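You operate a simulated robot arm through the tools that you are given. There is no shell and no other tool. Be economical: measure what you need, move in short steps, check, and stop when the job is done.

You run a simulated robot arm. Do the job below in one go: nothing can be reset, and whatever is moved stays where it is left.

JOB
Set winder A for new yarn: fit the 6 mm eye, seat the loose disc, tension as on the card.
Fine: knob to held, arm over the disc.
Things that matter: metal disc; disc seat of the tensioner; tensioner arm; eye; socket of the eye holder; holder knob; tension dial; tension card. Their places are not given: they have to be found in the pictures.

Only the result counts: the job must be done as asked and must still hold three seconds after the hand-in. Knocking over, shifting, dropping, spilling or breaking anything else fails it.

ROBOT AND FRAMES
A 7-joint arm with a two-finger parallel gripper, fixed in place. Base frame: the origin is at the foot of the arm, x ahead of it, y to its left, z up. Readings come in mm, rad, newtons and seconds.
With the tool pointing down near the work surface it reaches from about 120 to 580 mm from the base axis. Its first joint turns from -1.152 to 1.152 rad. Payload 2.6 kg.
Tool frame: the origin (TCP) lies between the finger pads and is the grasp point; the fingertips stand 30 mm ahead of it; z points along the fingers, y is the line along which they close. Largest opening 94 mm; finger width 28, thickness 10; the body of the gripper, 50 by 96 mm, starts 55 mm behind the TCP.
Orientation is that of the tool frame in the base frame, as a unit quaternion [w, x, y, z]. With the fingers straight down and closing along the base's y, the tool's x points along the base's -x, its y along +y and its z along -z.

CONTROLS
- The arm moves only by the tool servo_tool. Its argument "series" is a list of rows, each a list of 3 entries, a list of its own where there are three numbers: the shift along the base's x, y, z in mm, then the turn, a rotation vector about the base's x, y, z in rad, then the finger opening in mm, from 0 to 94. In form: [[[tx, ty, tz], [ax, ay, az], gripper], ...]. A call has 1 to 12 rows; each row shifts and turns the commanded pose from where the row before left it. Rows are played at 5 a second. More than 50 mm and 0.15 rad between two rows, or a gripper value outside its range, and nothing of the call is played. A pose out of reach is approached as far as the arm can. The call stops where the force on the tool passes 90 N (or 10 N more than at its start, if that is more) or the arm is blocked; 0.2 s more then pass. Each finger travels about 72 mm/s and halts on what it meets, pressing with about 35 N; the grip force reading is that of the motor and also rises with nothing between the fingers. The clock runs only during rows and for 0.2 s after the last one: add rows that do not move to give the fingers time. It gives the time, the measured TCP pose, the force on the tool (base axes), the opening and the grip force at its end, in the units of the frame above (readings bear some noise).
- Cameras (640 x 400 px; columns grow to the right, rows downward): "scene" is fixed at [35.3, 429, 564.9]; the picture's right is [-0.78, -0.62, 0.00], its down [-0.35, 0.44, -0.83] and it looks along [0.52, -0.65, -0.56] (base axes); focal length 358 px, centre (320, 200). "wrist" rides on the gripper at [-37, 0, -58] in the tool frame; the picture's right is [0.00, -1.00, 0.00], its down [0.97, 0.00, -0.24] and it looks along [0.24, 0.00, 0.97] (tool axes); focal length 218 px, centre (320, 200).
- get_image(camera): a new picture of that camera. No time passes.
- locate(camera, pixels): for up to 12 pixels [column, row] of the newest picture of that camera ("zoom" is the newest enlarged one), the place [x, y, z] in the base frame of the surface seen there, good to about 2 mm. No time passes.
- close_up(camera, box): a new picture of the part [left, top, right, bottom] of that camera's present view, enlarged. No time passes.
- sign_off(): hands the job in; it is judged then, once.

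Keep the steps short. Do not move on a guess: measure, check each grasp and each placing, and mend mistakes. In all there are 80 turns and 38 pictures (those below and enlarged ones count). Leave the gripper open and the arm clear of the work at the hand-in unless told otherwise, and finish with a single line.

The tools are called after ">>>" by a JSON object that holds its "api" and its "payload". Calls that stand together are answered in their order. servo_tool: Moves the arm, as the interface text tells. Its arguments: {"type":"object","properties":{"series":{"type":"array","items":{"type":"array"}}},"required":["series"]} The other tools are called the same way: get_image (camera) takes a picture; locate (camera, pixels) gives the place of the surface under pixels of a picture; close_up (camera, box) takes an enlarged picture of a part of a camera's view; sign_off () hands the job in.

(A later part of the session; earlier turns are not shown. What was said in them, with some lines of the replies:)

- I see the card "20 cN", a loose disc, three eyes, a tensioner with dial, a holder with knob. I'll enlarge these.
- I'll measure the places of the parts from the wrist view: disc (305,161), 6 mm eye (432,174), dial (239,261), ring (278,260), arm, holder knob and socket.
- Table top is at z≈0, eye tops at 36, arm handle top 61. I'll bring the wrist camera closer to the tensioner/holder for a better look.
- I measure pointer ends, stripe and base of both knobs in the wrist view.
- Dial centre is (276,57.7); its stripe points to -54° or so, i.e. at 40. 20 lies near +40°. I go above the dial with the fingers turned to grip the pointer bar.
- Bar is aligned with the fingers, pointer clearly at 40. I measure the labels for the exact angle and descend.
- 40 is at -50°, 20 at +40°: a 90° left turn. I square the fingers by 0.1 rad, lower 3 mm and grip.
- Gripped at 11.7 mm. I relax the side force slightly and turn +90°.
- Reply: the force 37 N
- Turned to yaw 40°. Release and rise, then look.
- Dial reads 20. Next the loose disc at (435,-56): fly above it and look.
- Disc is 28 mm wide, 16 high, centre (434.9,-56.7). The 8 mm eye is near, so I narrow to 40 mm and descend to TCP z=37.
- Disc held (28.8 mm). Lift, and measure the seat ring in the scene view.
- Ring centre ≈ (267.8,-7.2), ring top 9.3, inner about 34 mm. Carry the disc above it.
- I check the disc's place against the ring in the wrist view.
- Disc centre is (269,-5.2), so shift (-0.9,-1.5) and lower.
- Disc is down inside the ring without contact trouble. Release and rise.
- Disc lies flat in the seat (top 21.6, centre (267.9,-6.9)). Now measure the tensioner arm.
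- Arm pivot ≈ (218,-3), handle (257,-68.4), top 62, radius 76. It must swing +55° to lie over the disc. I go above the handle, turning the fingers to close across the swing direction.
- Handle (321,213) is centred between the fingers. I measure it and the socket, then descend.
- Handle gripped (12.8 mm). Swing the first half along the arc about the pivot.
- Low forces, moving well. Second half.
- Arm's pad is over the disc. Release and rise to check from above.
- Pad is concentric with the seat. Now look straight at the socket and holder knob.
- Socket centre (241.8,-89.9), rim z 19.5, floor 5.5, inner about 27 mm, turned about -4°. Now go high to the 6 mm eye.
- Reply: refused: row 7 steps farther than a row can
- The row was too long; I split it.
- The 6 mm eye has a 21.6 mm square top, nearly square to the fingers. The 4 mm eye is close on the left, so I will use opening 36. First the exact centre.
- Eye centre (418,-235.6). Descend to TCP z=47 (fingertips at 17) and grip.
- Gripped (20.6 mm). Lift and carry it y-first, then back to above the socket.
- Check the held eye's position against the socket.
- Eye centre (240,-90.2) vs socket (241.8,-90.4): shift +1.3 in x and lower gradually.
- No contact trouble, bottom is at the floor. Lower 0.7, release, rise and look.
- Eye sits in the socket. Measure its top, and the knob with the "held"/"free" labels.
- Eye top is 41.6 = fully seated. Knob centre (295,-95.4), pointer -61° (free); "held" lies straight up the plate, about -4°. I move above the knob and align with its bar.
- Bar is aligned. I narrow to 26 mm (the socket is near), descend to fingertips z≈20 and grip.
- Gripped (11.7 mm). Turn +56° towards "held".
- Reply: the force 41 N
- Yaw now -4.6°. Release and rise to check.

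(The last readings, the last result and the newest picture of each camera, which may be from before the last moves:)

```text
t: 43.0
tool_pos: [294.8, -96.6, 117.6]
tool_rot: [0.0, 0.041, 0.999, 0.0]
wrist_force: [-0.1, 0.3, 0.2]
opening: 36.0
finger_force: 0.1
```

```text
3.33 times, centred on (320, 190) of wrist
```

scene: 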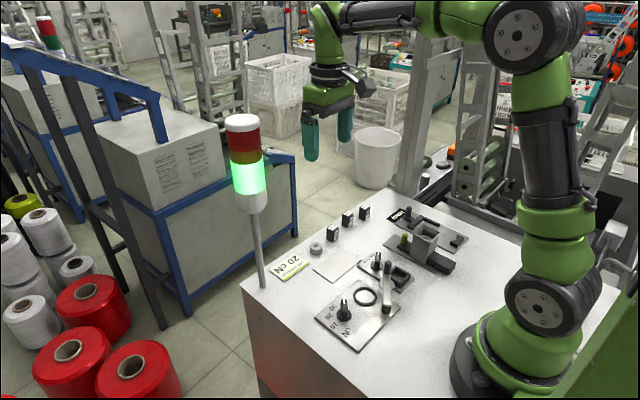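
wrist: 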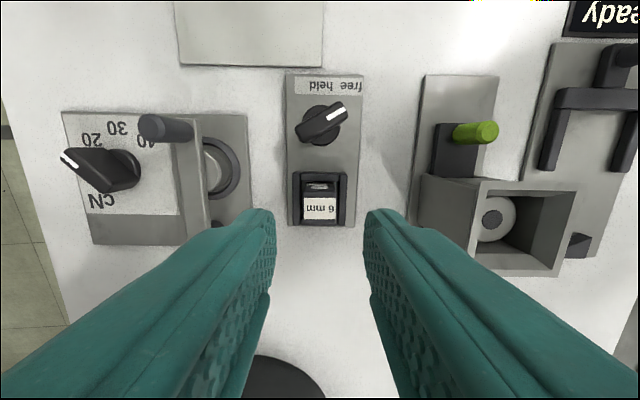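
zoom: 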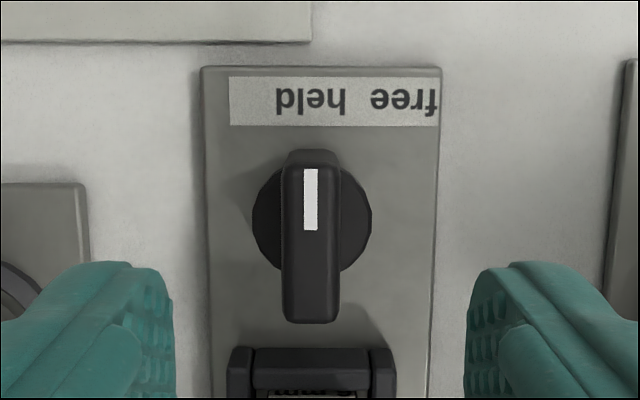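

Pointer is on "held". Move the arm clear, open, and take a last overview.

>>> {"api": "servo_tool", "payload": {"series": [[[0, 0, 45], [0, 0, 0], 60], [[0, 0, 45], [0, 0, 0], 94], [[25, 0, 40], [0, 0, 0], 94], [[45, 0, 20], [0, 0, 0], 94], [[0, 0, 0], [0, 0, 0], 94]]}}

>>> {"api": "close_up", "payload": {"camera": "scene", "box": [300, 200, 460, 350]}}

>>> {"api": "get_image", "payload": {"camera": "wrist"}}

```text
t: 44.2
tool_pos: [365.9, -97.1, 267.8]
tool_rot: [0.001, 0.041, 0.999, 0.0]
wrist_force: [-0.2, 0.4, 0.9]
opening: 94.0
finger_force: 0.1
```

```text
2.67 times, centred on (380, 275) of scene
```

zoom: 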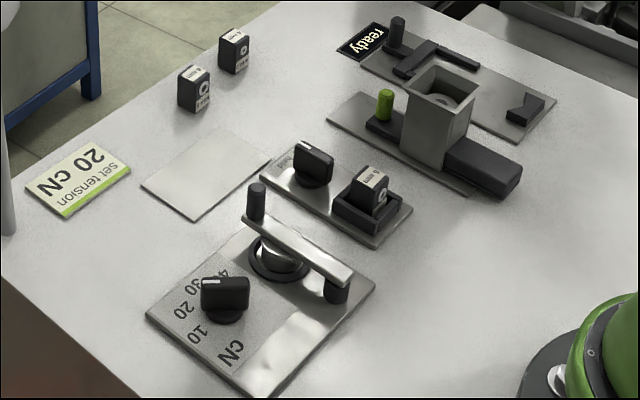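

```text
2 pictures are left
```

wrist: 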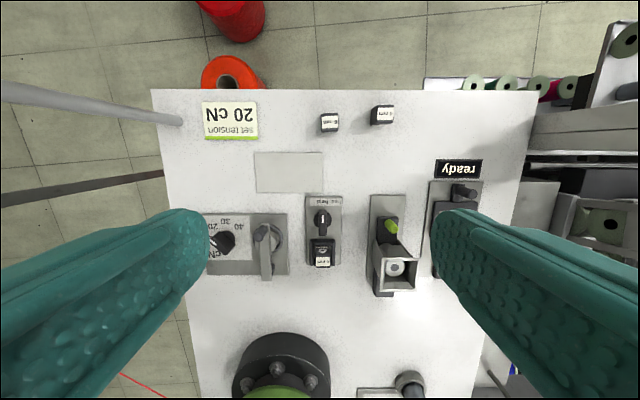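

All is in place: dial on 20, disc seated with the arm over it, 6 mm eye in the socket, knob on held, and the gripper open and clear. Handing in.

>>> {"api": "sign_off", "payload": {}}

```text
The job is handed in.
```

Winder A is set and handed in: 6 mm eye in the socket with the knob at held, loose disc seated with the arm over it, tension dial at 20 cN as on the card.
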